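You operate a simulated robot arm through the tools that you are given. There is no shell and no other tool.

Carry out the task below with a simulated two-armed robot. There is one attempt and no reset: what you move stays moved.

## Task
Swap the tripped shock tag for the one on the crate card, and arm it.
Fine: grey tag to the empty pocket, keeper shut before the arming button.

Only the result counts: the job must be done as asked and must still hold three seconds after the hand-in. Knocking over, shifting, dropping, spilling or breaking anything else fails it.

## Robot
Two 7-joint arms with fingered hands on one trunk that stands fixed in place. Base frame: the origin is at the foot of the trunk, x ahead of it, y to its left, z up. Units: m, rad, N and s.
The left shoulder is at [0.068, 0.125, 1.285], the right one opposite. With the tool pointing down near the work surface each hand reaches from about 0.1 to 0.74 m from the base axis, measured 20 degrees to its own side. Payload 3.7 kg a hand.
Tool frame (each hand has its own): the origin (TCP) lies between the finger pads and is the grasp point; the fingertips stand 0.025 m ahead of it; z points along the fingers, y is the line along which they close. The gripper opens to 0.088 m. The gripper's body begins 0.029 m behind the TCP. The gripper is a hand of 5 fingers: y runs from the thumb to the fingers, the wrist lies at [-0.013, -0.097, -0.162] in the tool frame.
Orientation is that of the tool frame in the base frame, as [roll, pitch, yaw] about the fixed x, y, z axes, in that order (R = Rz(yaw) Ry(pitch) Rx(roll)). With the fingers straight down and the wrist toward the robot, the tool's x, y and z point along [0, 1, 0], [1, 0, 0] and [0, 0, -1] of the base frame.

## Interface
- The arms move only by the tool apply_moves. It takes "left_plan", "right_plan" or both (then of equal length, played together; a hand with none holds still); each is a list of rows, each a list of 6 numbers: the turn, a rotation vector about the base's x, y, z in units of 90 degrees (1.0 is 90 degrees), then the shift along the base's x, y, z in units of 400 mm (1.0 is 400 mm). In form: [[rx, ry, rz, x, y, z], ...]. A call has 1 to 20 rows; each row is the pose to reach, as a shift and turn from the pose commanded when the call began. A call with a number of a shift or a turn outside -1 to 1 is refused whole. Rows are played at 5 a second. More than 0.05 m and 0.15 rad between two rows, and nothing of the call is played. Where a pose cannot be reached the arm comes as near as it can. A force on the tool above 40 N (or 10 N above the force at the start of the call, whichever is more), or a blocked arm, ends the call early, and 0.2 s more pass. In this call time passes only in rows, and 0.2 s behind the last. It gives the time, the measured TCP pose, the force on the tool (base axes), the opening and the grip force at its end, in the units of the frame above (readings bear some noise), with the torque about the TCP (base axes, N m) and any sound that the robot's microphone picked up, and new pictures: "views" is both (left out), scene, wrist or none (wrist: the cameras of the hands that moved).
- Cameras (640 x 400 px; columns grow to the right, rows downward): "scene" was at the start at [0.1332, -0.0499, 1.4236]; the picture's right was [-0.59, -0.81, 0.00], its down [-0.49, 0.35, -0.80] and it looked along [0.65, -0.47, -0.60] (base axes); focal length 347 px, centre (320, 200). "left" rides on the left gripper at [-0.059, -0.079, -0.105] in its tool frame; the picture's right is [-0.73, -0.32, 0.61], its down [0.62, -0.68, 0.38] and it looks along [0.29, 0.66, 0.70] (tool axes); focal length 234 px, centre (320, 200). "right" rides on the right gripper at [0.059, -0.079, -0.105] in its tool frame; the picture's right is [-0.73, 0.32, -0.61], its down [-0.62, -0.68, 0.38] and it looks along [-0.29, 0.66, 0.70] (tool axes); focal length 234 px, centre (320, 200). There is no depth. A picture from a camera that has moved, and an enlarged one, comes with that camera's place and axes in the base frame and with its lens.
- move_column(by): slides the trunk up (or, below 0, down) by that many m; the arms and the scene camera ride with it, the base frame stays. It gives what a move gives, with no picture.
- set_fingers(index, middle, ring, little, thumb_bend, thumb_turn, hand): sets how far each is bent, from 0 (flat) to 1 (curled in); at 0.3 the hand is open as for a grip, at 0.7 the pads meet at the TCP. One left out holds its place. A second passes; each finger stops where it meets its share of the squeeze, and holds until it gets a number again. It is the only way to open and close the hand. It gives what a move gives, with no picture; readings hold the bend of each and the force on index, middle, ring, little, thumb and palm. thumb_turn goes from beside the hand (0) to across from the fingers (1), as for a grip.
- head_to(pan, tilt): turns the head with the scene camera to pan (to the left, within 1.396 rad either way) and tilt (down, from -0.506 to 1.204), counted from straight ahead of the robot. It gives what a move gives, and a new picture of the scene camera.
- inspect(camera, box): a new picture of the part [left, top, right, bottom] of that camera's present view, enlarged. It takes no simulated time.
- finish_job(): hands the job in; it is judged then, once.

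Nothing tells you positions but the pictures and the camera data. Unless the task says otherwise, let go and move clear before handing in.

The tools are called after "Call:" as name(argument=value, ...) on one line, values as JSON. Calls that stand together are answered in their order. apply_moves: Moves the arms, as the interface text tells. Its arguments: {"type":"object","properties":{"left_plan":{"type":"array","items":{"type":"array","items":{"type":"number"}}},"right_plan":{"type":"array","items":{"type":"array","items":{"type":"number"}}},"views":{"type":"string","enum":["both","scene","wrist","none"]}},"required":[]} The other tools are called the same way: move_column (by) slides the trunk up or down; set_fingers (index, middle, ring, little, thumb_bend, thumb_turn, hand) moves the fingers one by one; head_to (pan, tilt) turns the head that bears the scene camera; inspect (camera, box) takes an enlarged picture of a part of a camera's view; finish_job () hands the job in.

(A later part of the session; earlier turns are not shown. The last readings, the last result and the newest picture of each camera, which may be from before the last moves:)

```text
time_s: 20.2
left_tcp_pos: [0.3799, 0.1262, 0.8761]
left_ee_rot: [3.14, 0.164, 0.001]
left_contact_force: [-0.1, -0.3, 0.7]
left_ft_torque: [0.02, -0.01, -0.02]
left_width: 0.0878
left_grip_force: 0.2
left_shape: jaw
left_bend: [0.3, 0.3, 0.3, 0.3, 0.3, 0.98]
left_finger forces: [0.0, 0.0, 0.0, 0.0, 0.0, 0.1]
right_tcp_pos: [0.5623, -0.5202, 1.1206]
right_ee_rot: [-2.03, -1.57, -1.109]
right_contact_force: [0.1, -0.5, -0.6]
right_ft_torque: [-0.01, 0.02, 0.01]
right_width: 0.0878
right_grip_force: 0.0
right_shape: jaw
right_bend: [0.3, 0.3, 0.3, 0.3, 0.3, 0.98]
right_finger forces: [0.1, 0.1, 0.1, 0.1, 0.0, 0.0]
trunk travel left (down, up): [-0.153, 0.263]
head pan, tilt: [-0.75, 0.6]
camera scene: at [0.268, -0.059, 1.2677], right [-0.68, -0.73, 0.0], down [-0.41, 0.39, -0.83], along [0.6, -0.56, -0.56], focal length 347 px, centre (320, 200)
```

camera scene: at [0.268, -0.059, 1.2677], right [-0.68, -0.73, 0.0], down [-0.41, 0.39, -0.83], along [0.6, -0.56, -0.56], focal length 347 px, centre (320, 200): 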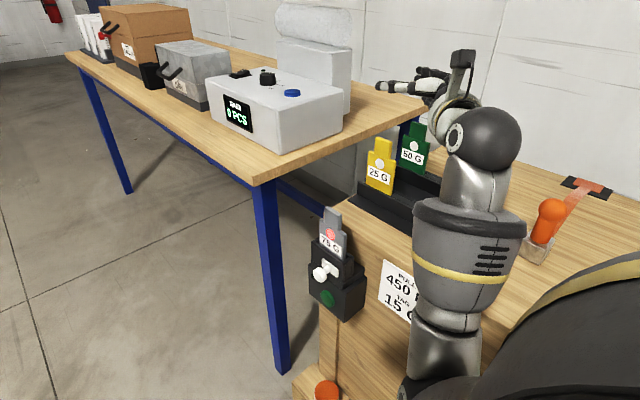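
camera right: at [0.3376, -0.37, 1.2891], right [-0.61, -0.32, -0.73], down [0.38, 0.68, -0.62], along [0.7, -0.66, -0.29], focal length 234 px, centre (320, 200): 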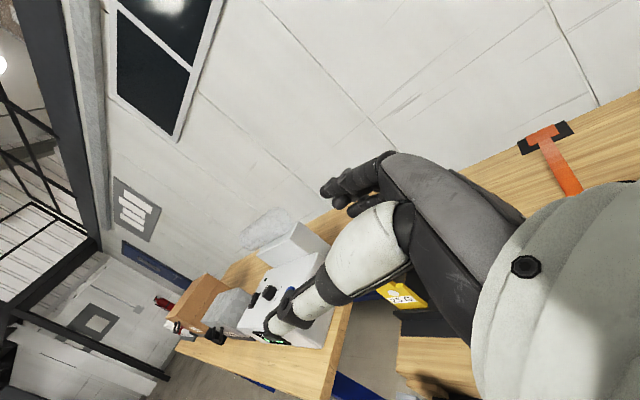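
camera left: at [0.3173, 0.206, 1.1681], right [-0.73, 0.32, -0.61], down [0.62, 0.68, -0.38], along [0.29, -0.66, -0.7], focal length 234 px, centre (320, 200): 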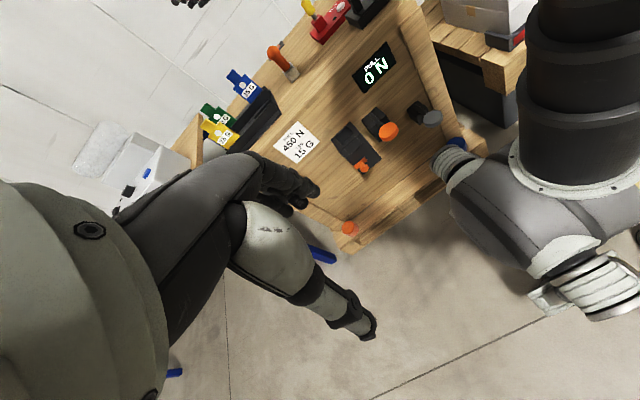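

The right arm is parked elbow-down. Now I'll bring the left hand back to its starting orientation and then point it towards -y.

Call:
apply_moves(left_plan=[[0, 0, 0.0833, 0.01, -0.02, 0.02], [0, 0, 0.1667, 0.02, -0.04, 0.04], [0, 0, 0.25, 0.03, -0.06, 0.06], [0, 0, 0.3333, 0.05, -0.08, 0.08], [0, 0, 0.4167, 0.07, -0.1, 0.1], [0, 0, 0.5, 0.09, -0.12, 0.12], [0, 0, 0.5833, 0.11, -0.14, 0.14], [0, 0, 0.6667, 0.13, -0.16, 0.16], [0, 0, 0.75, 0.15, -0.18, 0.18], [0, 0, 0.8333, 0.17, -0.2, 0.2], [0, 0, 0.9167, 0.19, -0.22, 0.2], [0, 0, 1.0, 0.21, -0.24, 0.2]], views="none")

```text
time_s: 22.8
left_tcp_pos: [0.4893, 0.0125, 0.9558]
left_ee_rot: [3.14, 0.163, 1.574]
left_contact_force: [0.3, 0.2, -0.3]
left_ft_torque: [0.02, -0.03, 0.05]
left_width: 0.0878
left_grip_force: 0.1
left_shape: jaw
left_bend: [0.3, 0.3, 0.3, 0.3, 0.3, 0.98]
left_finger forces: [0.0, 0.0, 0.0, 0.0, 0.0, 0.0]
left hand out of reach, approached as far as the arm can: row 1, 2, 3, 4, 5, 6, 7, 8, 9, 10, 11, 12
right_tcp_pos: [0.5619, -0.5211, 1.1213]
right_ee_rot: [-2.691, -1.57, -0.451]
right_contact_force: [0.1, 0.1, -1.1]
right_ft_torque: [0.0, -0.02, 0.02]
right_width: 0.088
right_grip_force: 0.1
right_shape: jaw
right_bend: [0.3, 0.3, 0.3, 0.3, 0.3, 0.98]
right_finger forces: [0.1, 0.0, 0.1, 0.0, 0.0, 0.0]
trunk travel left (down, up): [-0.153, 0.263]
head pan, tilt: [-0.75, 0.6]
```

Call:
apply_moves(left_plan=[[-0.0896, 0, 0, 0.0175, -0.04, -0.014], [-0.1792, 0, 0, 0.035, -0.08, -0.028], [-0.2688, 0, 0, 0.0525, -0.12, -0.042], [-0.3584, 0, 0, 0.07, -0.16, -0.056], [-0.448, 0, 0, 0.0875, -0.2, -0.07], [-0.5376, 0, 0, 0.105, -0.24, -0.084], [-0.6272, 0, 0, 0.1225, -0.28, -0.098], [-0.7168, 0, 0, 0.14, -0.32, -0.112], [-0.8064, 0, 0, 0.1575, -0.36, -0.126], [-0.896, 0, 0, 0.175, -0.4, -0.14]], views="both")

```text
time_s: 25.0
left_tcp_pos: [0.5599, -0.1454, 0.8965]
left_ee_rot: [-0.64, 1.567, -2.209]
left_contact_force: [0.0, -0.3, -0.3]
left_ft_torque: [0.0, 0.01, 0.0]
left_width: 0.0877
left_grip_force: 0.0
left_shape: jaw
left_bend: [0.3, 0.3, 0.3, 0.3, 0.3, 0.98]
left_finger forces: [0.0, 0.1, 0.0, 0.0, 0.0, 0.1]
right_tcp_pos: [0.5627, -0.5202, 1.1212]
right_ee_rot: [2.132, -1.57, 1.011]
right_contact_force: [0.1, 0.5, 0.7]
right_ft_torque: [0.01, 0.03, -0.01]
right_width: 0.0876
right_grip_force: 0.0
right_shape: jaw
right_bend: [0.3, 0.3, 0.3, 0.3, 0.3, 0.98]
right_finger forces: [0.1, 0.0, 0.0, 0.1, 0.0, 0.0]
trunk travel left (down, up): [-0.153, 0.263]
head pan, tilt: [-0.75, 0.6]
camera scene: at [0.2683, -0.0589, 1.2676], right [-0.68, -0.73, 0.0], down [-0.41, 0.39, -0.82], along [0.6, -0.56, -0.57], focal length 347 px, centre (320, 200)
camera left: at [0.4829, -0.0405, 0.9539], right [-0.32, -0.6, 0.73], down [-0.68, -0.39, -0.62], along [0.66, -0.7, -0.29], focal length 234 px, centre (320, 200)
```

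scene: 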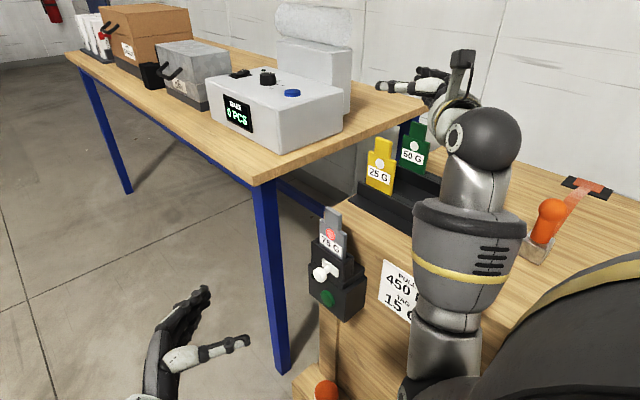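
left: 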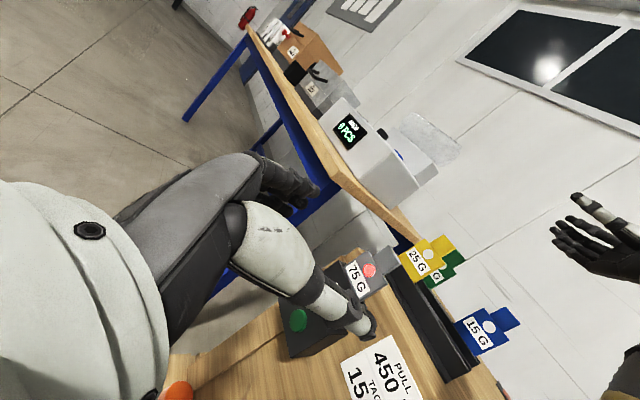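

The left hand now points towards -y. I'll look closely at the hand and at the holder from this side.

Call:
inspect(camera="scene", box=[120, 270, 280, 400])

Call:
inspect(camera="left", box=[220, 140, 440, 360])

Call:
inspect(camera="scene", box=[370, 40, 490, 150])

```text
3.08 times, centred on (200, 335) of scene
camera zoom: at [0.2683, -0.0589, 1.2676], right [-0.68, -0.73, 0.0], down [-0.41, 0.39, -0.82], along [0.6, -0.56, -0.57], focal length 1068 px, centre (689, -215)
```

zoom: 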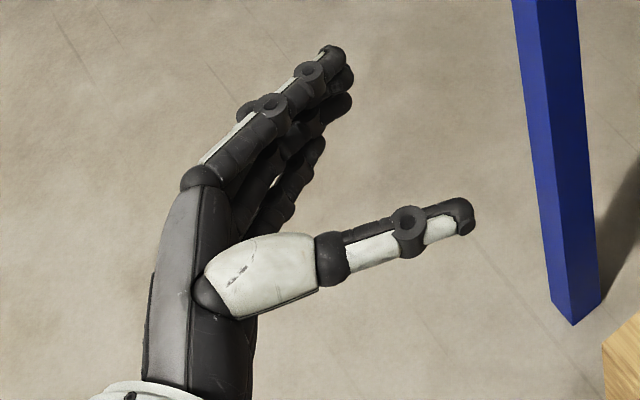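

```text
1.82 times, centred on (330, 250) of left
camera zoom: at [0.4829, -0.0405, 0.9539], right [-0.32, -0.6, 0.73], down [-0.68, -0.39, -0.62], along [0.66, -0.7, -0.29], focal length 426 px, centre (302, 109)
```

zoom: 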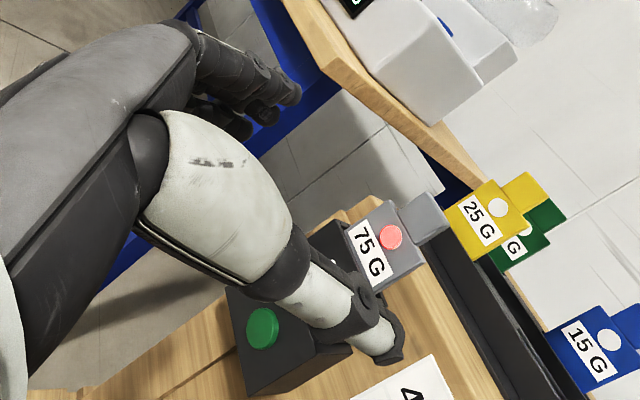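

```text
3.64 times, centred on (430, 95) of scene
camera zoom: at [0.2683, -0.0589, 1.2676], right [-0.68, -0.73, 0.0], down [-0.41, 0.39, -0.82], along [0.6, -0.56, -0.57], focal length 1262 px, centre (-80, 582)
```

zoom: 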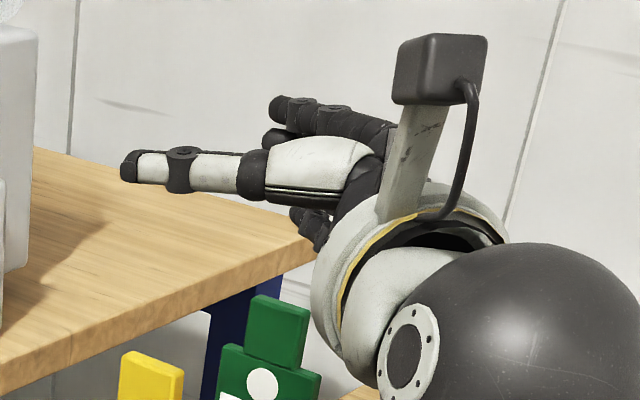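

The left hand's TCP lies between the finger and thumb tips, and the thumb sits on the -x side. I'll move it to a point in front of the knob.

Call:
apply_moves(left_plan=[[0, 0, 0, 0.03, -0.06, -0.065], [0, 0, 0, 0.06, -0.12, -0.13], [0, 0, 0, 0.09, -0.18, -0.195], [0, 0, 0, 0.12, -0.24, -0.26], [0, 0, 0, 0.15, -0.3, -0.325], [0, 0, 0, 0.18, -0.36, -0.386]], views="both")

```text
time_s: 26.4
left_tcp_pos: [0.6319, -0.29, 0.7441]
left_ee_rot: [0.237, 1.565, -1.334]
left_contact_force: [-0.1, 0.2, 0.2]
left_ft_torque: [-0.01, -0.03, -0.01]
left_width: 0.0878
left_grip_force: 0.1
left_shape: jaw
left_bend: [0.3, 0.3, 0.3, 0.3, 0.3, 0.98]
left_finger forces: [0.1, 0.0, 0.0, 0.0, 0.1, 0.0]
right_tcp_pos: [0.5628, -0.5203, 1.1196]
right_ee_rot: [3.084, -1.569, 0.06]
right_contact_force: [-0.4, -0.2, 0.1]
right_ft_torque: [-0.03, -0.02, 0.01]
right_width: 0.0877
right_grip_force: 0.0
right_shape: jaw
right_bend: [0.3, 0.3, 0.3, 0.3, 0.3, 0.98]
right_finger forces: [0.1, 0.1, 0.0, 0.0, 0.1, 0.1]
trunk travel left (down, up): [-0.153, 0.263]
head pan, tilt: [-0.75, 0.6]
camera scene: at [0.268, -0.0591, 1.2677], right [-0.68, -0.73, 0.0], down [-0.41, 0.39, -0.82], along [0.6, -0.56, -0.57], focal length 347 px, centre (320, 200)
camera left: at [0.5546, -0.1854, 0.8013], right [-0.32, -0.6, 0.73], down [-0.68, -0.38, -0.62], along [0.66, -0.7, -0.29], focal length 234 px, centre (320, 200)
```

scene: 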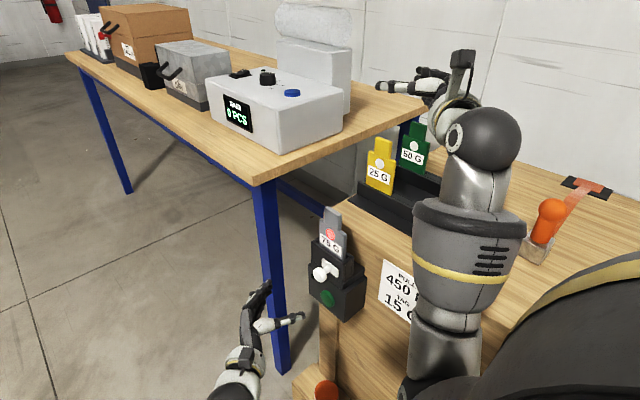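
left: 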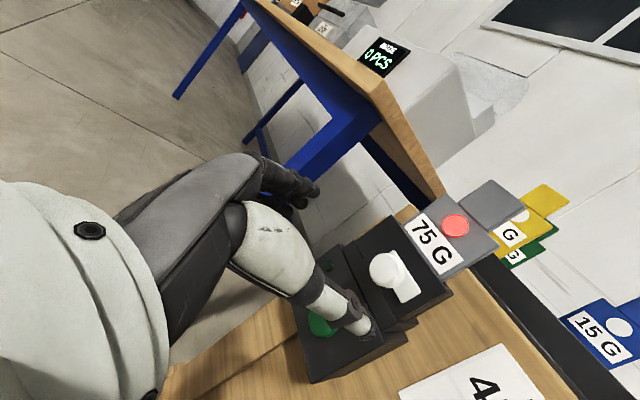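

The approach axis runs straight through the knob. I'll take a zoom of the keeper from here before closing in.

Call:
inspect(camera="left", box=[310, 190, 480, 340])

Call:
inspect(camera="scene", box=[300, 200, 370, 300])

```text
2.67 times, centred on (395, 265) of left
camera zoom: at [0.5546, -0.1854, 0.8013], right [-0.32, -0.6, 0.73], down [-0.68, -0.38, -0.62], along [0.66, -0.7, -0.29], focal length 624 px, centre (120, 27)
```

zoom: 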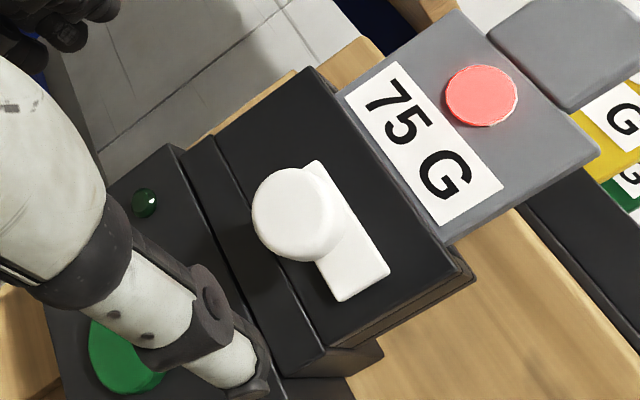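

```text
4.00 times, centred on (335, 250) of scene
camera zoom: at [0.268, -0.0591, 1.2677], right [-0.68, -0.73, 0.0], down [-0.41, 0.39, -0.82], along [0.6, -0.56, -0.57], focal length 1388 px, centre (260, 0)
```

zoom: 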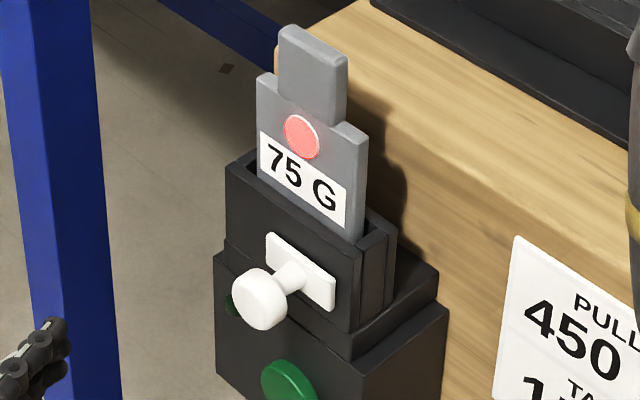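

The handle sits on the -x half of the keeper plate, so it may be a door hinged at the +x edge or a flap hinged at the bottom. I'll advance onto the knob, pinch it and pull gently to see which part gives.

Call:
apply_moves(left_plan=[[0, 0, 0, 0, -0.07, -0.003], [0, 0, 0, 0, -0.14, -0.004], [0, 0, 0, 0, -0.2, -0.005], [0, 0, 0, 0, -0.235, -0.005], [0, 0, 0, 0, -0.257, -0.005]], views="both")

```text
time_s: 27.6
left_tcp_pos: [0.6273, -0.3275, 0.7459]
left_ee_rot: [-0.704, 1.568, -2.274]
left_contact_force: [0.4, -0.6, -0.2]
left_ft_torque: [0.0, 0.02, 0.03]
left_width: 0.0879
left_grip_force: 0.1
left_shape: jaw
left_bend: [0.3, 0.3, 0.3, 0.3, 0.3, 0.98]
left_finger forces: [0.0, 0.0, 0.1, 0.0, 0.0, 0.0]
left hand out of reach, approached as far as the arm can: row 2, 3, 4, 5
right_tcp_pos: [0.5623, -0.5198, 1.1214]
right_ee_rot: [2.978, -1.569, 0.164]
right_contact_force: [0.2, 0.1, 0.2]
right_ft_torque: [0.02, -0.03, -0.05]
right_width: 0.0879
right_grip_force: 0.0
right_shape: jaw
right_bend: [0.3, 0.3, 0.3, 0.3, 0.3, 0.98]
right_finger forces: [0.1, 0.0, 0.1, 0.1, 0.1, 0.0]
trunk travel left (down, up): [-0.153, 0.263]
head pan, tilt: [-0.75, 0.6]
camera scene: at [0.2681, -0.0587, 1.2677], right [-0.68, -0.73, 0.0], down [-0.41, 0.39, -0.83], along [0.6, -0.56, -0.56], focal length 347 px, centre (320, 200)
camera left: at [0.5506, -0.2234, 0.8043], right [-0.32, -0.61, 0.73], down [-0.68, -0.38, -0.62], along [0.66, -0.7, -0.29], focal length 234 px, centre (320, 200)
```

scene: 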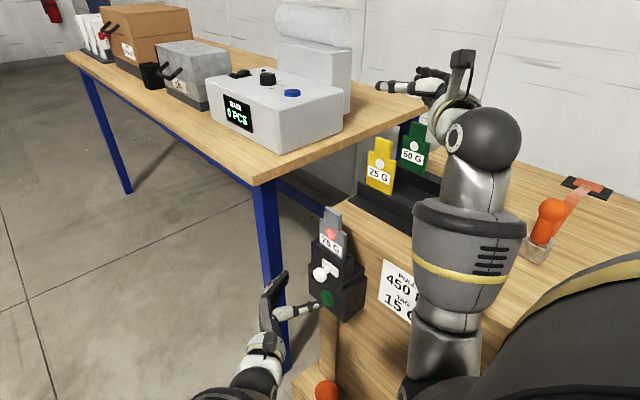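
left: 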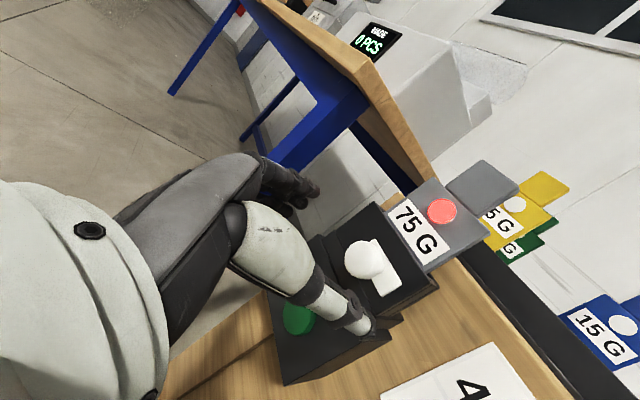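

The left arm is at its limit here. I'll back it off upward and lower the trunk another 0.1 m.

Call:
apply_moves(left_plan=[[0, 0, 0, 0, 0.05, 0.08], [0, 0, 0, 0, 0.08, 0.16], [0, 0, 0, 0, 0.1, 0.25]], views="none")

Call:
move_column(by=-0.1)

Call:
head_to(pan=-0.75, tilt=0.6)

```text
time_s: 28.4
left_tcp_pos: [0.626, -0.2892, 0.8447]
left_ee_rot: [-0.161, 1.569, -1.732]
left_contact_force: [0.0, -0.2, 0.3]
left_ft_torque: [-0.01, 0.0, 0.01]
left_width: 0.0878
left_grip_force: 0.0
left_shape: jaw
left_bend: [0.3, 0.3, 0.3, 0.3, 0.3, 0.98]
left_finger forces: [0.0, 0.0, 0.0, 0.0, 0.0, 0.1]
right_tcp_pos: [0.5618, -0.52, 1.1208]
right_ee_rot: [-2.079, -1.569, -1.062]
right_contact_force: [0.1, 0.4, 0.1]
right_ft_torque: [-0.06, 0.03, -0.03]
right_width: 0.0877
right_grip_force: 0.1
right_shape: jaw
right_bend: [0.3, 0.3, 0.3, 0.3, 0.3, 0.98]
right_finger forces: [0.1, 0.0, 0.0, 0.0, 0.1, 0.1]
trunk travel left (down, up): [-0.153, 0.263]
head pan, tilt: [-0.75, 0.6]
```

```text
time_s: 29.7
left_tcp_pos: [0.6261, -0.2879, 0.7454]
left_ee_rot: [0.337, 1.567, -1.235]
left_contact_force: [0.1, -0.3, -0.5]
left_ft_torque: [0.0, -0.06, 0.0]
left_width: 0.0877
left_grip_force: 0.0
left_shape: jaw
left_bend: [0.3, 0.3, 0.3, 0.3, 0.3, 0.98]
left_finger forces: [0.1, 0.0, 0.1, 0.0, 0.0, 0.0]
right_tcp_pos: [0.5621, -0.5211, 1.0207]
right_ee_rot: [0.266, -1.569, 2.877]
right_contact_force: [0.5, 0.0, 0.3]
right_ft_torque: [-0.01, -0.01, 0.01]
right_width: 0.0877
right_grip_force: 0.1
right_shape: jaw
right_bend: [0.3, 0.3, 0.3, 0.3, 0.3, 0.98]
right_finger forces: [0.0, 0.1, 0.1, 0.1, 0.0, 0.1]
trunk travel left (down, up): [-0.053, 0.363]
head pan, tilt: [-0.75, 0.6]
```

```text
time_s: 30.3
left_tcp_pos: [0.626, -0.2877, 0.7442]
left_ee_rot: [-0.446, 1.568, -2.017]
left_contact_force: [0.3, 0.6, 0.0]
left_ft_torque: [0.0, 0.0, 0.01]
left_width: 0.0876
left_grip_force: 0.0
left_shape: jaw
left_bend: [0.3, 0.3, 0.3, 0.3, 0.3, 0.98]
left_finger forces: [0.0, 0.0, 0.1, 0.1, 0.0, 0.0]
right_tcp_pos: [0.5626, -0.5225, 1.0207]
right_ee_rot: [2.19, -1.571, 0.951]
right_contact_force: [0.1, 0.2, -0.9]
right_ft_torque: [0.01, 0.0, -0.04]
right_width: 0.0879
right_grip_force: 0.1
right_shape: jaw
right_bend: [0.3, 0.3, 0.3, 0.3, 0.3, 0.98]
right_finger forces: [0.1, 0.1, 0.0, 0.0, 0.0, 0.1]
trunk travel left (down, up): [-0.053, 0.363]
head pan, tilt: [-0.75, 0.6]
camera scene: at [0.3661, -0.0589, 1.1488], right [-0.68, -0.73, 0.0], down [-0.41, 0.39, -0.83], along [0.6, -0.56, -0.56], focal length 347 px, centre (320, 200)
```

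scene: 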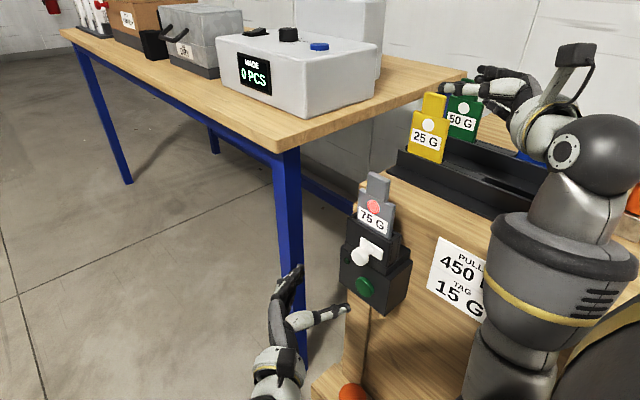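

The body has moved further forward and the reach should do now. Advancing onto the knob.

Call:
apply_moves(left_plan=[[0, 0, 0, 0.008, -0.07, -0.003], [0, 0, 0, 0.015, -0.14, -0.005], [0, 0, 0, 0.015, -0.19, -0.005], [0, 0, 0, 0.015, -0.225, -0.005], [0, 0, 0, 0.015, -0.25, -0.005]], views="both")

```text
time_s: 31.5
left_tcp_pos: [0.632, -0.3757, 0.7384]
left_ee_rot: [-2.264, 1.552, 2.447]
left_contact_force: [0.5, 0.3, 0.5]
left_ft_torque: [0.02, -0.01, 0.01]
left_width: 0.0878
left_grip_force: 0.1
left_shape: jaw
left_bend: [0.3, 0.3, 0.3, 0.3, 0.3, 0.98]
left_finger forces: [0.1, 0.2, 0.0, 0.0, 0.0, 0.1]
left hand out of reach, approached as far as the arm can: row 4, 5
right_tcp_pos: [0.5631, -0.522, 1.0199]
right_ee_rot: [2.962, -1.569, 0.178]
right_contact_force: [0.2, 0.4, 0.3]
right_ft_torque: [-0.01, -0.01, 0.0]
right_width: 0.088
right_grip_force: 0.1
right_shape: jaw
right_bend: [0.3, 0.3, 0.3, 0.3, 0.3, 0.98]
right_finger forces: [0.1, 0.0, 0.0, 0.0, 0.0, 0.0]
trunk travel left (down, up): [-0.053, 0.363]
head pan, tilt: [-0.75, 0.6]
camera scene: at [0.3661, -0.0589, 1.1488], right [-0.68, -0.73, 0.0], down [-0.41, 0.39, -0.83], along [0.6, -0.56, -0.56], focal length 347 px, centre (320, 200)
camera left: at [0.5561, -0.2729, 0.7982], right [-0.31, -0.62, 0.72], down [-0.69, -0.37, -0.62], along [0.65, -0.69, -0.31], focal length 234 px, centre (320, 200)
```

scene: 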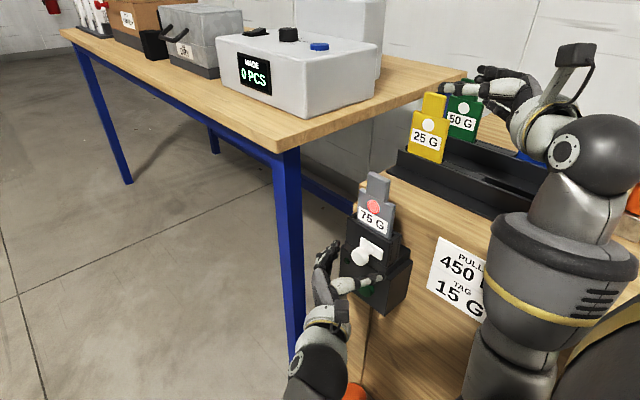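
left: 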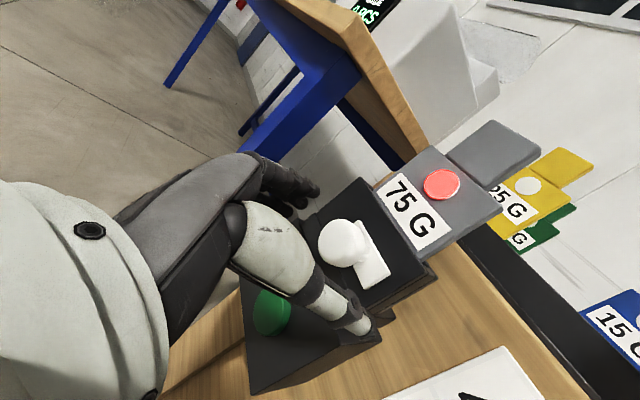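

It stops about 2 cm short. I'll back off, raise both hands a little, use the last of the trunk travel, and come in again.

Call:
apply_moves(left_plan=[[0, 0, 0, 0, 0.06, 0.0], [0, 0, 0, 0, 0.12, 0.06], [0, 0, 0, 0, 0.15, 0.13]], right_plan=[[0, 0, 0, 0, 0.02, 0.06], [0, 0, 0, 0, 0.03, 0.12], [0, 0, 0, 0, 0.04, 0.17]], views="none")

Call:
move_column(by=-0.052)

Call:
head_to(pan=-0.85, tilt=0.6)

```text
time_s: 32.3
left_tcp_pos: [0.6326, -0.3274, 0.7948]
left_ee_rot: [0.158, 1.569, -1.412]
left_contact_force: [-0.5, 0.6, 0.2]
left_ft_torque: [-0.01, 0.01, 0.03]
left_width: 0.0879
left_grip_force: 0.1
left_shape: jaw
left_bend: [0.3, 0.3, 0.3, 0.3, 0.3, 0.98]
left_finger forces: [0.1, 0.0, 0.0, 0.1, 0.1, 0.0]
right_tcp_pos: [0.5621, -0.5059, 1.0883]
right_ee_rot: [-3.071, -1.57, -0.072]
right_contact_force: [0.4, -0.2, -0.5]
right_ft_torque: [0.0, -0.03, 0.04]
right_width: 0.088
right_grip_force: 0.1
right_shape: jaw
right_bend: [0.3, 0.3, 0.3, 0.3, 0.3, 0.98]
right_finger forces: [0.0, 0.2, 0.0, 0.0, 0.0, 0.0]
trunk travel left (down, up): [-0.053, 0.363]
head pan, tilt: [-0.75, 0.6]
```

```text
time_s: 33.2
left_tcp_pos: [0.6305, -0.3295, 0.7413]
left_ee_rot: [0.1, 1.567, -1.471]
left_contact_force: [-0.3, 0.0, 0.1]
left_ft_torque: [0.0, 0.02, 0.0]
left_width: 0.0878
left_grip_force: 0.0
left_shape: jaw
left_bend: [0.3, 0.3, 0.3, 0.3, 0.3, 0.98]
left_finger forces: [0.1, 0.0, 0.0, 0.0, 0.0, 0.0]
right_tcp_pos: [0.5771, -0.5069, 1.0195]
right_ee_rot: [3.115, -1.508, 0.029]
right_contact_force: [0.6, -0.2, 0.2]
right_ft_torque: [0.0, -0.01, 0.01]
right_width: 0.0878
right_grip_force: 0.0
right_shape: jaw
right_bend: [0.3, 0.3, 0.3, 0.3, 0.3, 0.98]
right_finger forces: [0.0, 0.0, 0.0, 0.0, 0.1, 0.0]
trunk travel left (down, up): [-0.001, 0.415]
head pan, tilt: [-0.75, 0.6]
```

```text
time_s: 33.9
left_tcp_pos: [0.6315, -0.3281, 0.7413]
left_ee_rot: [-1.287, 1.568, -2.859]
left_contact_force: [-0.6, 0.8, 0.0]
left_ft_torque: [0.01, 0.0, 0.0]
left_width: 0.0876
left_grip_force: 0.1
left_shape: jaw
left_bend: [0.3, 0.3, 0.3, 0.3, 0.3, 0.98]
left_finger forces: [0.0, 0.0, 0.1, 0.0, 0.0, 0.0]
right_tcp_pos: [0.5772, -0.5069, 1.0213]
right_ee_rot: [-3.129, -1.507, -0.01]
right_contact_force: [-0.5, 0.5, 0.6]
right_ft_torque: [0.01, -0.01, 0.04]
right_width: 0.0877
right_grip_force: 0.1
right_shape: jaw
right_bend: [0.3, 0.3, 0.3, 0.3, 0.3, 0.98]
right_finger forces: [0.0, 0.0, 0.0, 0.0, 0.1, 0.1]
trunk travel left (down, up): [-0.001, 0.415]
head pan, tilt: [-0.85, 0.6]
camera scene: at [0.3977, -0.0625, 1.0986], right [-0.71, -0.71, 0.0], down [-0.35, 0.35, -0.87], along [0.61, -0.61, -0.5], focal length 347 px, centre (320, 200)
```

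scene: 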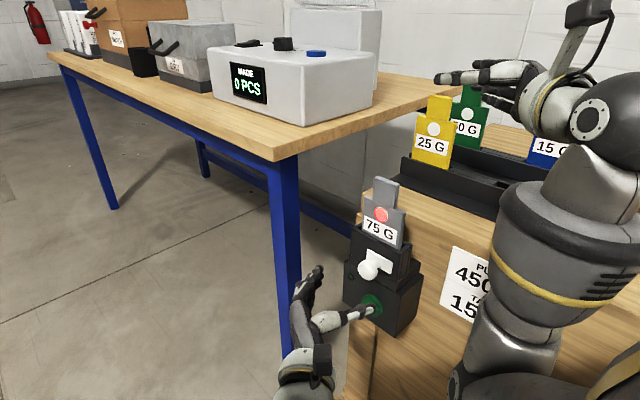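

Call:
apply_moves(left_plan=[[0, 0, 0, 0, -0.06, 0.0], [0, 0, 0, 0, -0.11, 0.002], [0, 0, 0, 0, -0.14, 0.003], [0, 0, 0, 0, -0.16, 0.003]], views="both")

```text
time_s: 34.9
left_tcp_pos: [0.632, -0.3922, 0.7421]
left_ee_rot: [-0.084, 1.569, -1.655]
left_contact_force: [-0.2, -0.7, -0.2]
left_ft_torque: [0.02, 0.0, 0.01]
left_width: 0.0881
left_grip_force: 0.1
left_shape: jaw
left_bend: [0.3, 0.3, 0.3, 0.3, 0.3, 0.98]
left_finger forces: [0.0, 0.0, 0.1, 0.0, 0.0, 0.0]
right_tcp_pos: [0.5772, -0.5064, 1.0196]
right_ee_rot: [-3.127, -1.506, -0.013]
right_contact_force: [0.8, -0.3, -0.9]
right_ft_torque: [-0.01, -0.03, -0.01]
right_width: 0.0879
right_grip_force: 0.0
right_shape: jaw
right_bend: [0.3, 0.3, 0.3, 0.3, 0.3, 0.98]
right_finger forces: [0.1, 0.0, 0.0, 0.0, 0.1, 0.0]
trunk travel left (down, up): [-0.001, 0.415]
head pan, tilt: [-0.85, 0.6]
camera scene: at [0.3976, -0.0626, 1.0986], right [-0.71, -0.71, 0.0], down [-0.35, 0.35, -0.87], along [0.61, -0.61, -0.5], focal length 347 px, centre (320, 200)
camera left: at [0.5546, -0.288, 0.7995], right [-0.32, -0.61, 0.73], down [-0.68, -0.38, -0.62], along [0.66, -0.7, -0.29], focal length 234 px, centre (320, 200)
```

scene: 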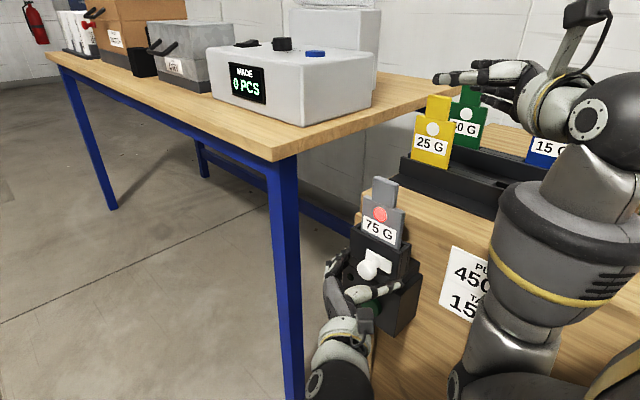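
left: 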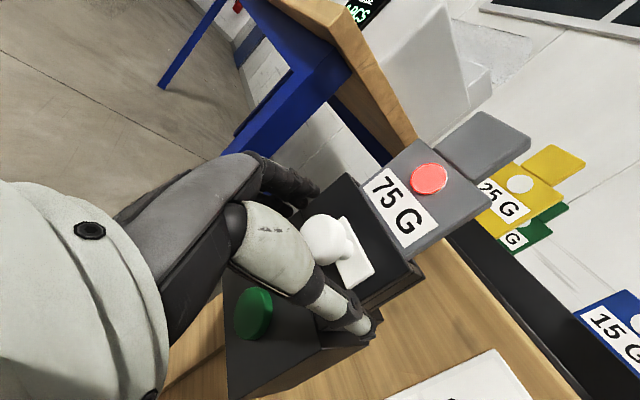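

The knob lies between the left fingers and thumb with no contact. I'll check the alignment up close before pinching.

Call:
inspect(camera="scene", box=[310, 220, 420, 330])

Call:
inspect(camera="left", box=[240, 150, 440, 350])

```text
3.64 times, centred on (365, 275) of scene
camera zoom: at [0.3976, -0.0626, 1.0986], right [-0.71, -0.71, 0.0], down [-0.35, 0.35, -0.87], along [0.61, -0.61, -0.5], focal length 1262 px, centre (156, -73)
```

zoom: 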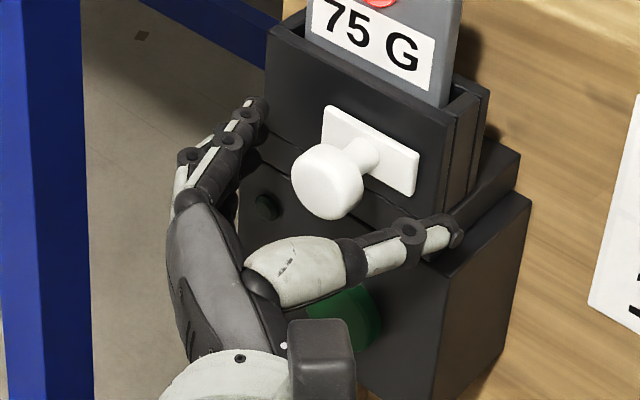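

```text
2.00 times, centred on (340, 250) of left
camera zoom: at [0.5546, -0.288, 0.7995], right [-0.32, -0.61, 0.73], down [-0.68, -0.38, -0.62], along [0.66, -0.7, -0.29], focal length 468 px, centre (280, 100)
```

zoom: 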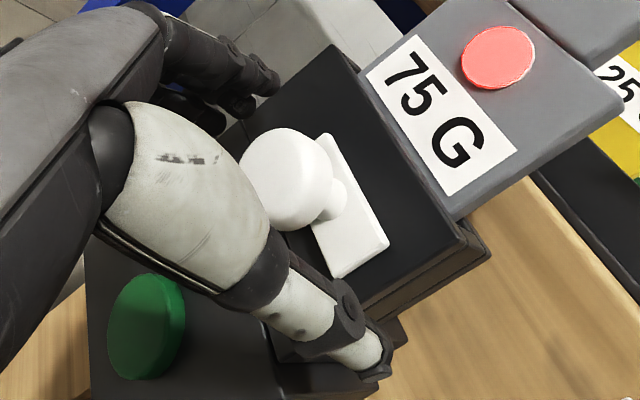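

Alignment looks good, so I'll pinch the knob with the left hand.

Call:
set_fingers(hand="left", index=0.7, middle=0.7, ring=0.7, little=0.5, thumb_bend=0.7)

Call:
inspect(camera="scene", box=[310, 200, 430, 330])

Call:
inspect(camera="left", box=[240, 150, 440, 350])

```text
time_s: 35.9
left_tcp_pos: [0.6308, -0.3918, 0.7429]
left_ee_rot: [-0.516, 1.568, -2.088]
left_contact_force: [-1.0, -1.7, -0.5]
left_ft_torque: [0.02, 0.01, 0.06]
left_width: 0.0142
left_grip_force: 5.8
left_shape: fingers
left_bend: [0.63, 0.68, 0.7, 0.5, 0.63, 0.97]
left_finger forces: [3.8, 1.5, 0.0, 0.1, 5.4, 0.0]
right_tcp_pos: [0.5787, -0.5067, 1.0205]
right_ee_rot: [-3.126, -1.508, -0.014]
right_contact_force: [-0.7, 0.4, -0.2]
right_ft_torque: [0.04, 0.01, 0.03]
right_width: 0.0877
right_grip_force: 0.0
right_shape: jaw
right_bend: [0.3, 0.3, 0.3, 0.3, 0.3, 0.98]
right_finger forces: [0.1, 0.0, 0.0, 0.0, 0.0, 0.0]
trunk travel left (down, up): [-0.001, 0.415]
head pan, tilt: [-0.85, 0.6]
```

```text
3.08 times, centred on (370, 265) of scene
camera zoom: at [0.3974, -0.063, 1.0986], right [-0.71, -0.7, 0.0], down [-0.35, 0.36, -0.87], along [0.61, -0.61, -0.5], focal length 1068 px, centre (166, 0)
```

zoom: 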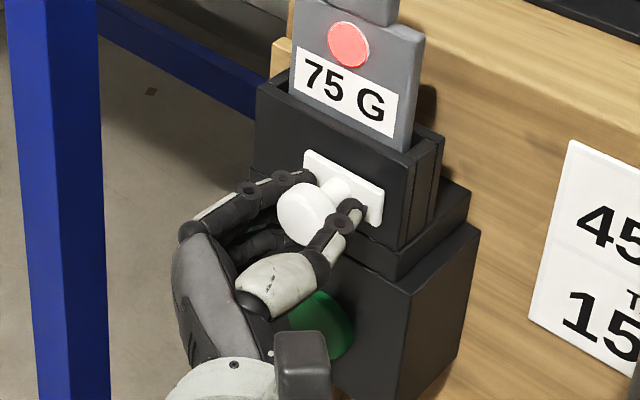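

```text
2.00 times, centred on (340, 250) of left
camera zoom: at [0.5547, -0.288, 0.7996], right [-0.32, -0.61, 0.73], down [-0.68, -0.38, -0.62], along [0.66, -0.7, -0.29], focal length 468 px, centre (280, 100)
```

zoom: 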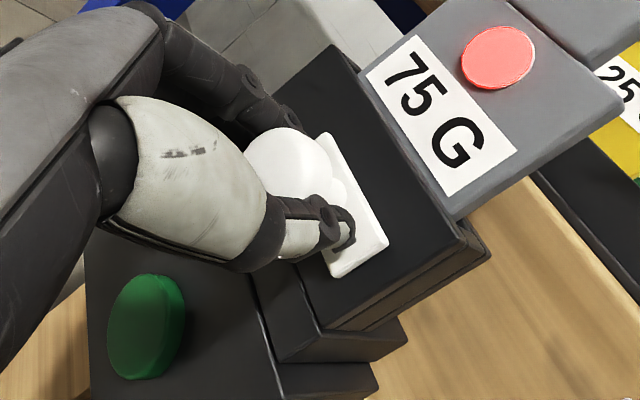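

The fingers have closed on the stem behind the knob head, which makes a good hook. I'll pull gently towards +y in 5 mm steps.

Call:
apply_moves(left_plan=[[0, 0, 0, 0, 0.0125, 0], [0, 0, 0, 0, 0.025, 0], [0, 0, 0, 0, 0.0375, 0]], views="none")

Call:
inspect(camera="scene", box=[310, 200, 430, 330])

Call:
inspect(camera="left", box=[240, 150, 440, 350])

```text
time_s: 36.7
left_tcp_pos: [0.6307, -0.3781, 0.7436]
left_ee_rot: [-1.038, 1.57, -2.609]
left_contact_force: [-0.8, -14.5, 2.3]
left_ft_torque: [0.04, 0.02, 0.01]
left_width: 0.0178
left_grip_force: 8.2
left_shape: fingers
left_bend: [0.62, 0.67, 0.7, 0.5, 0.62, 0.96]
left_finger forces: [5.1, 3.8, 0.1, 0.0, 7.6, 0.1]
right_tcp_pos: [0.5775, -0.5079, 1.0195]
right_ee_rot: [3.135, -1.508, 0.008]
right_contact_force: [-0.4, -0.4, 0.3]
right_ft_torque: [0.02, 0.01, 0.01]
right_width: 0.0881
right_grip_force: 0.1
right_shape: jaw
right_bend: [0.3, 0.3, 0.3, 0.3, 0.3, 0.98]
right_finger forces: [0.1, 0.0, 0.0, 0.0, 0.0, 0.0]
trunk travel left (down, up): [-0.001, 0.415]
head pan, tilt: [-0.85, 0.6]
```

```text
3.08 times, centred on (370, 265) of scene
camera zoom: at [0.3972, -0.0641, 1.0985], right [-0.71, -0.7, 0.0], down [-0.35, 0.36, -0.87], along [0.61, -0.62, -0.5], focal length 1068 px, centre (166, 0)
```

zoom: 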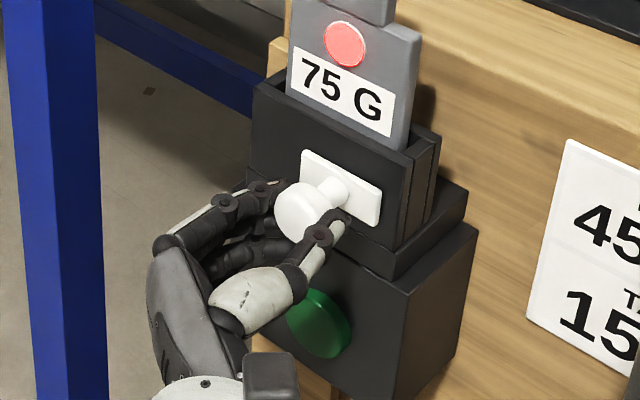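

```text
2.00 times, centred on (340, 250) of left
camera zoom: at [0.5553, -0.2738, 0.8], right [-0.32, -0.61, 0.73], down [-0.68, -0.38, -0.62], along [0.66, -0.7, -0.29], focal length 468 px, centre (280, 100)
```

zoom: 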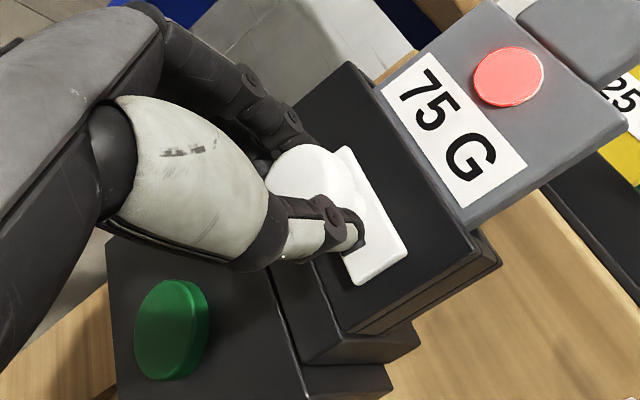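

A 14 N pull along +y moved nothing on the keeper; the fingers only slid up to the knob head. So it isn't a pull-out door. I'll ease back and test a sideways slide.

Call:
apply_moves(left_plan=[[0, 0, 0, 0, -0.02, 0], [0, 0, 0, 0, -0.0375, 0], [0, 0, 0, -0.01, -0.0375, 0], [0, 0, 0, -0.02, -0.0375, 0], [0, 0, 0, -0.03, -0.0375, 0]], views="none")

Call:
inspect(camera="scene", box=[310, 200, 430, 330])

```text
time_s: 37.9
left_tcp_pos: [0.6222, -0.3919, 0.742]
left_ee_rot: [-0.685, 1.568, -2.253]
left_contact_force: [17.3, 5.9, 2.4]
left_ft_torque: [-0.03, -0.06, 0.36]
left_width: 0.0155
left_grip_force: 9.1
left_shape: fingers
left_bend: [0.55, 0.64, 0.7, 0.5, 0.69, 0.97]
left_finger forces: [12.0, 5.0, 0.0, 0.0, 1.0, 0.1]
right_tcp_pos: [0.5778, -0.5058, 1.0203]
right_ee_rot: [3.114, -1.508, 0.029]
right_contact_force: [0.3, -0.6, 0.3]
right_ft_torque: [0.0, 0.0, -0.03]
right_width: 0.088
right_grip_force: 0.1
right_shape: jaw
right_bend: [0.3, 0.3, 0.3, 0.3, 0.3, 0.98]
right_finger forces: [0.0, 0.1, 0.0, 0.0, 0.0, 0.0]
trunk travel left (down, up): [-0.001, 0.415]
head pan, tilt: [-0.85, 0.6]
```

```text
3.08 times, centred on (370, 265) of scene
camera zoom: at [0.3982, -0.0625, 1.0982], right [-0.71, -0.7, 0.0], down [-0.35, 0.36, -0.87], along [0.61, -0.62, -0.5], focal length 1068 px, centre (166, 0)
```

zoom: 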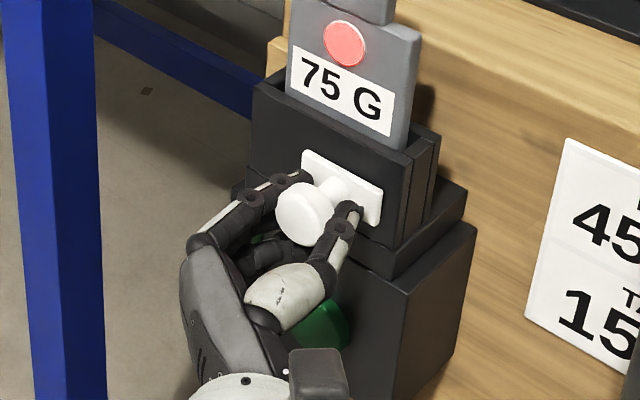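

No motion towards -x either. I'll try +x next, then up.

Call:
apply_moves(left_plan=[[0, 0, 0, 0.015, 0, 0], [0, 0, 0, 0.03, 0, 0], [0, 0, 0, 0.04, 0, 0], [0, 0, 0, 0.05, 0, 0], [0, 0, 0, 0.06, 0, 0]], views="none")

Call:
inspect(camera="scene", box=[310, 200, 430, 330])

```text
time_s: 39.1
left_tcp_pos: [0.643, -0.3936, 0.7423]
left_ee_rot: [-0.877, 1.568, -2.447]
left_contact_force: [-0.9, 1.3, -1.9]
left_ft_torque: [0.04, -0.03, 0.06]
left_width: 0.014
left_grip_force: 7.4
left_shape: fingers
left_bend: [0.64, 0.69, 0.7, 0.5, 0.64, 0.96]
left_finger forces: [4.9, 4.1, 0.0, 0.1, 5.9, 0.0]
right_tcp_pos: [0.578, -0.5053, 1.0192]
right_ee_rot: [-3.132, -1.507, -0.007]
right_contact_force: [0.0, 0.0, 0.3]
right_ft_torque: [0.0, -0.03, -0.03]
right_width: 0.0881
right_grip_force: 0.1
right_shape: jaw
right_bend: [0.3, 0.3, 0.3, 0.3, 0.3, 0.98]
right_finger forces: [0.0, 0.0, 0.0, 0.1, 0.1, 0.0]
trunk travel left (down, up): [-0.001, 0.415]
head pan, tilt: [-0.85, 0.6]
```

```text
3.08 times, centred on (370, 265) of scene
camera zoom: at [0.397, -0.0633, 1.0985], right [-0.72, -0.7, 0.0], down [-0.35, 0.36, -0.87], along [0.6, -0.62, -0.5], focal length 1068 px, centre (166, 0)
```

zoom: 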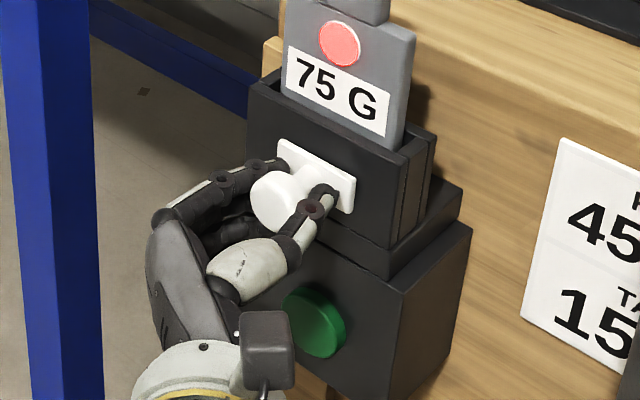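

It slides towards +x: the white handle moved along the black plate with almost no force. So the start position at the -x stop is "shut". I'll keep sliding until it stops.

Call:
apply_moves(left_plan=[[0, 0, 0, 0.0125, 0, 0], [0, 0, 0, 0.025, 0, 0], [0, 0, 0, 0.0375, 0, 0], [0, 0, 0, 0.05, 0, 0]], views="none")

Call:
inspect(camera="scene", box=[310, 200, 430, 330])

```text
time_s: 40.1
left_tcp_pos: [0.6649, -0.3916, 0.7421]
left_ee_rot: [-1.397, 1.567, -2.967]
left_contact_force: [1.8, 1.4, -4.1]
left_ft_torque: [0.1, 0.01, 0.07]
left_width: 0.0142
left_grip_force: 7.8
left_shape: fingers
left_bend: [0.63, 0.68, 0.7, 0.5, 0.64, 0.97]
left_finger forces: [4.7, 5.4, 0.0, 0.0, 4.9, 0.0]
right_tcp_pos: [0.5789, -0.5064, 1.0197]
right_ee_rot: [3.129, -1.507, 0.014]
right_contact_force: [0.2, 0.1, 0.7]
right_ft_torque: [0.03, 0.01, -0.01]
right_width: 0.0878
right_grip_force: 0.0
right_shape: jaw
right_bend: [0.3, 0.3, 0.3, 0.3, 0.3, 0.98]
right_finger forces: [0.0, 0.0, 0.1, 0.1, 0.0, 0.0]
trunk travel left (down, up): [-0.001, 0.415]
head pan, tilt: [-0.85, 0.6]
```

```text
3.08 times, centred on (370, 265) of scene
camera zoom: at [0.3972, -0.0636, 1.0983], right [-0.72, -0.7, 0.0], down [-0.35, 0.36, -0.87], along [0.6, -0.62, -0.5], focal length 1068 px, centre (166, 0)
```

zoom: 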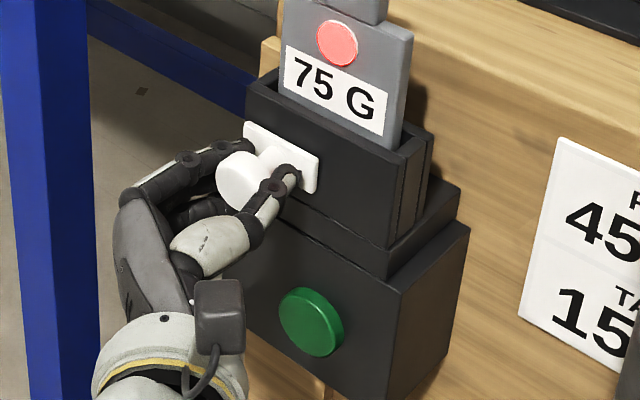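

Call:
apply_moves(left_plan=[[0, 0, 0, 0.01, 0, 0], [0, 0, 0, 0.02, 0, 0], [0, 0, 0, 0.03, 0, 0]], views="none")

Call:
inspect(camera="scene", box=[310, 200, 430, 330])

```text
time_s: 40.9
left_tcp_pos: [0.674, -0.3944, 0.745]
left_ee_rot: [0.376, 1.565, -1.2]
left_contact_force: [-16.5, 2.6, -1.4]
left_ft_torque: [0.0, -0.07, -0.05]
left_width: 0.0153
left_grip_force: 7.8
left_shape: fingers
left_bend: [0.69, 0.7, 0.7, 0.5, 0.6, 0.97]
left_finger forces: [0.3, 0.1, 0.0, 0.0, 14.4, 0.0]
right_tcp_pos: [0.5756, -0.506, 1.0218]
right_ee_rot: [-3.136, -1.51, -0.003]
right_contact_force: [0.3, -0.5, -0.2]
right_ft_torque: [0.01, -0.01, -0.03]
right_width: 0.088
right_grip_force: 0.0
right_shape: jaw
right_bend: [0.3, 0.3, 0.3, 0.3, 0.3, 0.98]
right_finger forces: [0.0, 0.0, 0.1, 0.0, 0.1, 0.1]
trunk travel left (down, up): [-0.001, 0.415]
head pan, tilt: [-0.85, 0.6]
```

```text
3.08 times, centred on (370, 265) of scene
camera zoom: at [0.3955, -0.0634, 1.0991], right [-0.72, -0.7, 0.0], down [-0.35, 0.36, -0.87], along [0.6, -0.62, -0.5], focal length 1068 px, centre (166, 0)
```

zoom: 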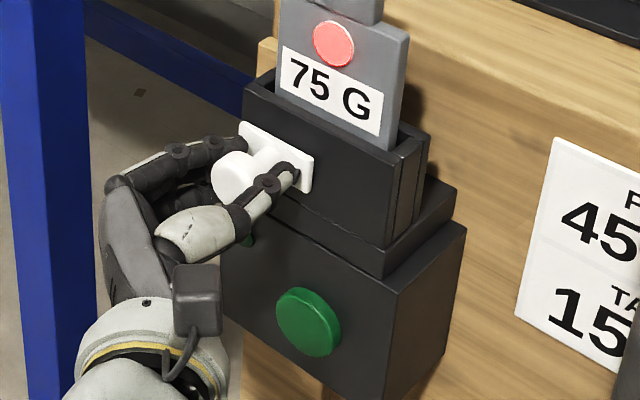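

The keeper hits its end stop at about x≈0.667 and is now open. I'll ease off, release the knob and pull the left hand straight back.

Call:
apply_moves(left_plan=[[0, 0, 0, -0.01, 0, 0], [0, 0, 0, -0.0175, 0.0, 0]], views="none")

Call:
set_fingers(hand="left", index=0.25, middle=0.25, ring=0.25, little=0.25, thumb_bend=0.25)

Call:
inspect(camera="scene", box=[310, 200, 430, 330])

```text
time_s: 41.5
left_tcp_pos: [0.6692, -0.3919, 0.7437]
left_ee_rot: [-0.194, 1.569, -1.765]
left_contact_force: [-3.0, -5.3, 2.2]
left_ft_torque: [-0.03, -0.03, 0.09]
left_width: 0.0144
left_grip_force: 5.9
left_shape: fingers
left_bend: [0.66, 0.68, 0.7, 0.5, 0.61, 0.97]
left_finger forces: [2.9, 1.3, 0.1, 0.1, 8.1, 0.0]
right_tcp_pos: [0.5775, -0.5066, 1.0204]
right_ee_rot: [3.123, -1.509, 0.019]
right_contact_force: [-0.1, -0.2, -0.4]
right_ft_torque: [0.0, -0.02, -0.01]
right_width: 0.0879
right_grip_force: 0.1
right_shape: jaw
right_bend: [0.3, 0.3, 0.3, 0.3, 0.3, 0.98]
right_finger forces: [0.0, 0.0, 0.0, 0.0, 0.0, 0.1]
trunk travel left (down, up): [-0.001, 0.415]
head pan, tilt: [-0.85, 0.6]
```

```text
time_s: 42.5
left_tcp_pos: [0.6682, -0.3917, 0.7433]
left_ee_rot: [-0.683, 1.568, -2.253]
left_contact_force: [-0.5, -0.1, -0.9]
left_ft_torque: [0.0, -0.01, -0.03]
left_width: 0.0943
left_grip_force: 0.1
left_shape: fingers
left_bend: [0.25, 0.25, 0.25, 0.25, 0.25, 0.97]
left_finger forces: [0.0, 0.0, 0.1, 0.1, 0.1, 0.0]
right_tcp_pos: [0.5775, -0.5075, 1.0195]
right_ee_rot: [-3.13, -1.508, -0.011]
right_contact_force: [0.6, 0.1, 0.8]
right_ft_torque: [0.03, 0.0, -0.03]
right_width: 0.088
right_grip_force: 0.1
right_shape: jaw
right_bend: [0.3, 0.3, 0.3, 0.3, 0.3, 0.98]
right_finger forces: [0.0, 0.0, 0.1, 0.1, 0.0, 0.0]
trunk travel left (down, up): [-0.001, 0.415]
head pan, tilt: [-0.85, 0.6]
```

```text
3.08 times, centred on (370, 265) of scene
camera zoom: at [0.3964, -0.0638, 1.0986], right [-0.72, -0.69, 0.0], down [-0.35, 0.36, -0.87], along [0.6, -0.62, -0.5], focal length 1068 px, centre (166, 0)
```

zoom: 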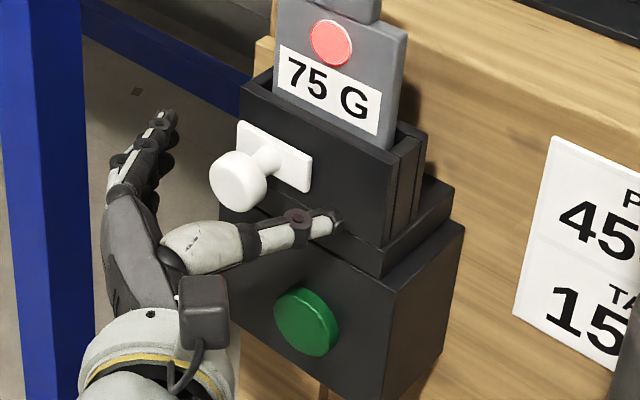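

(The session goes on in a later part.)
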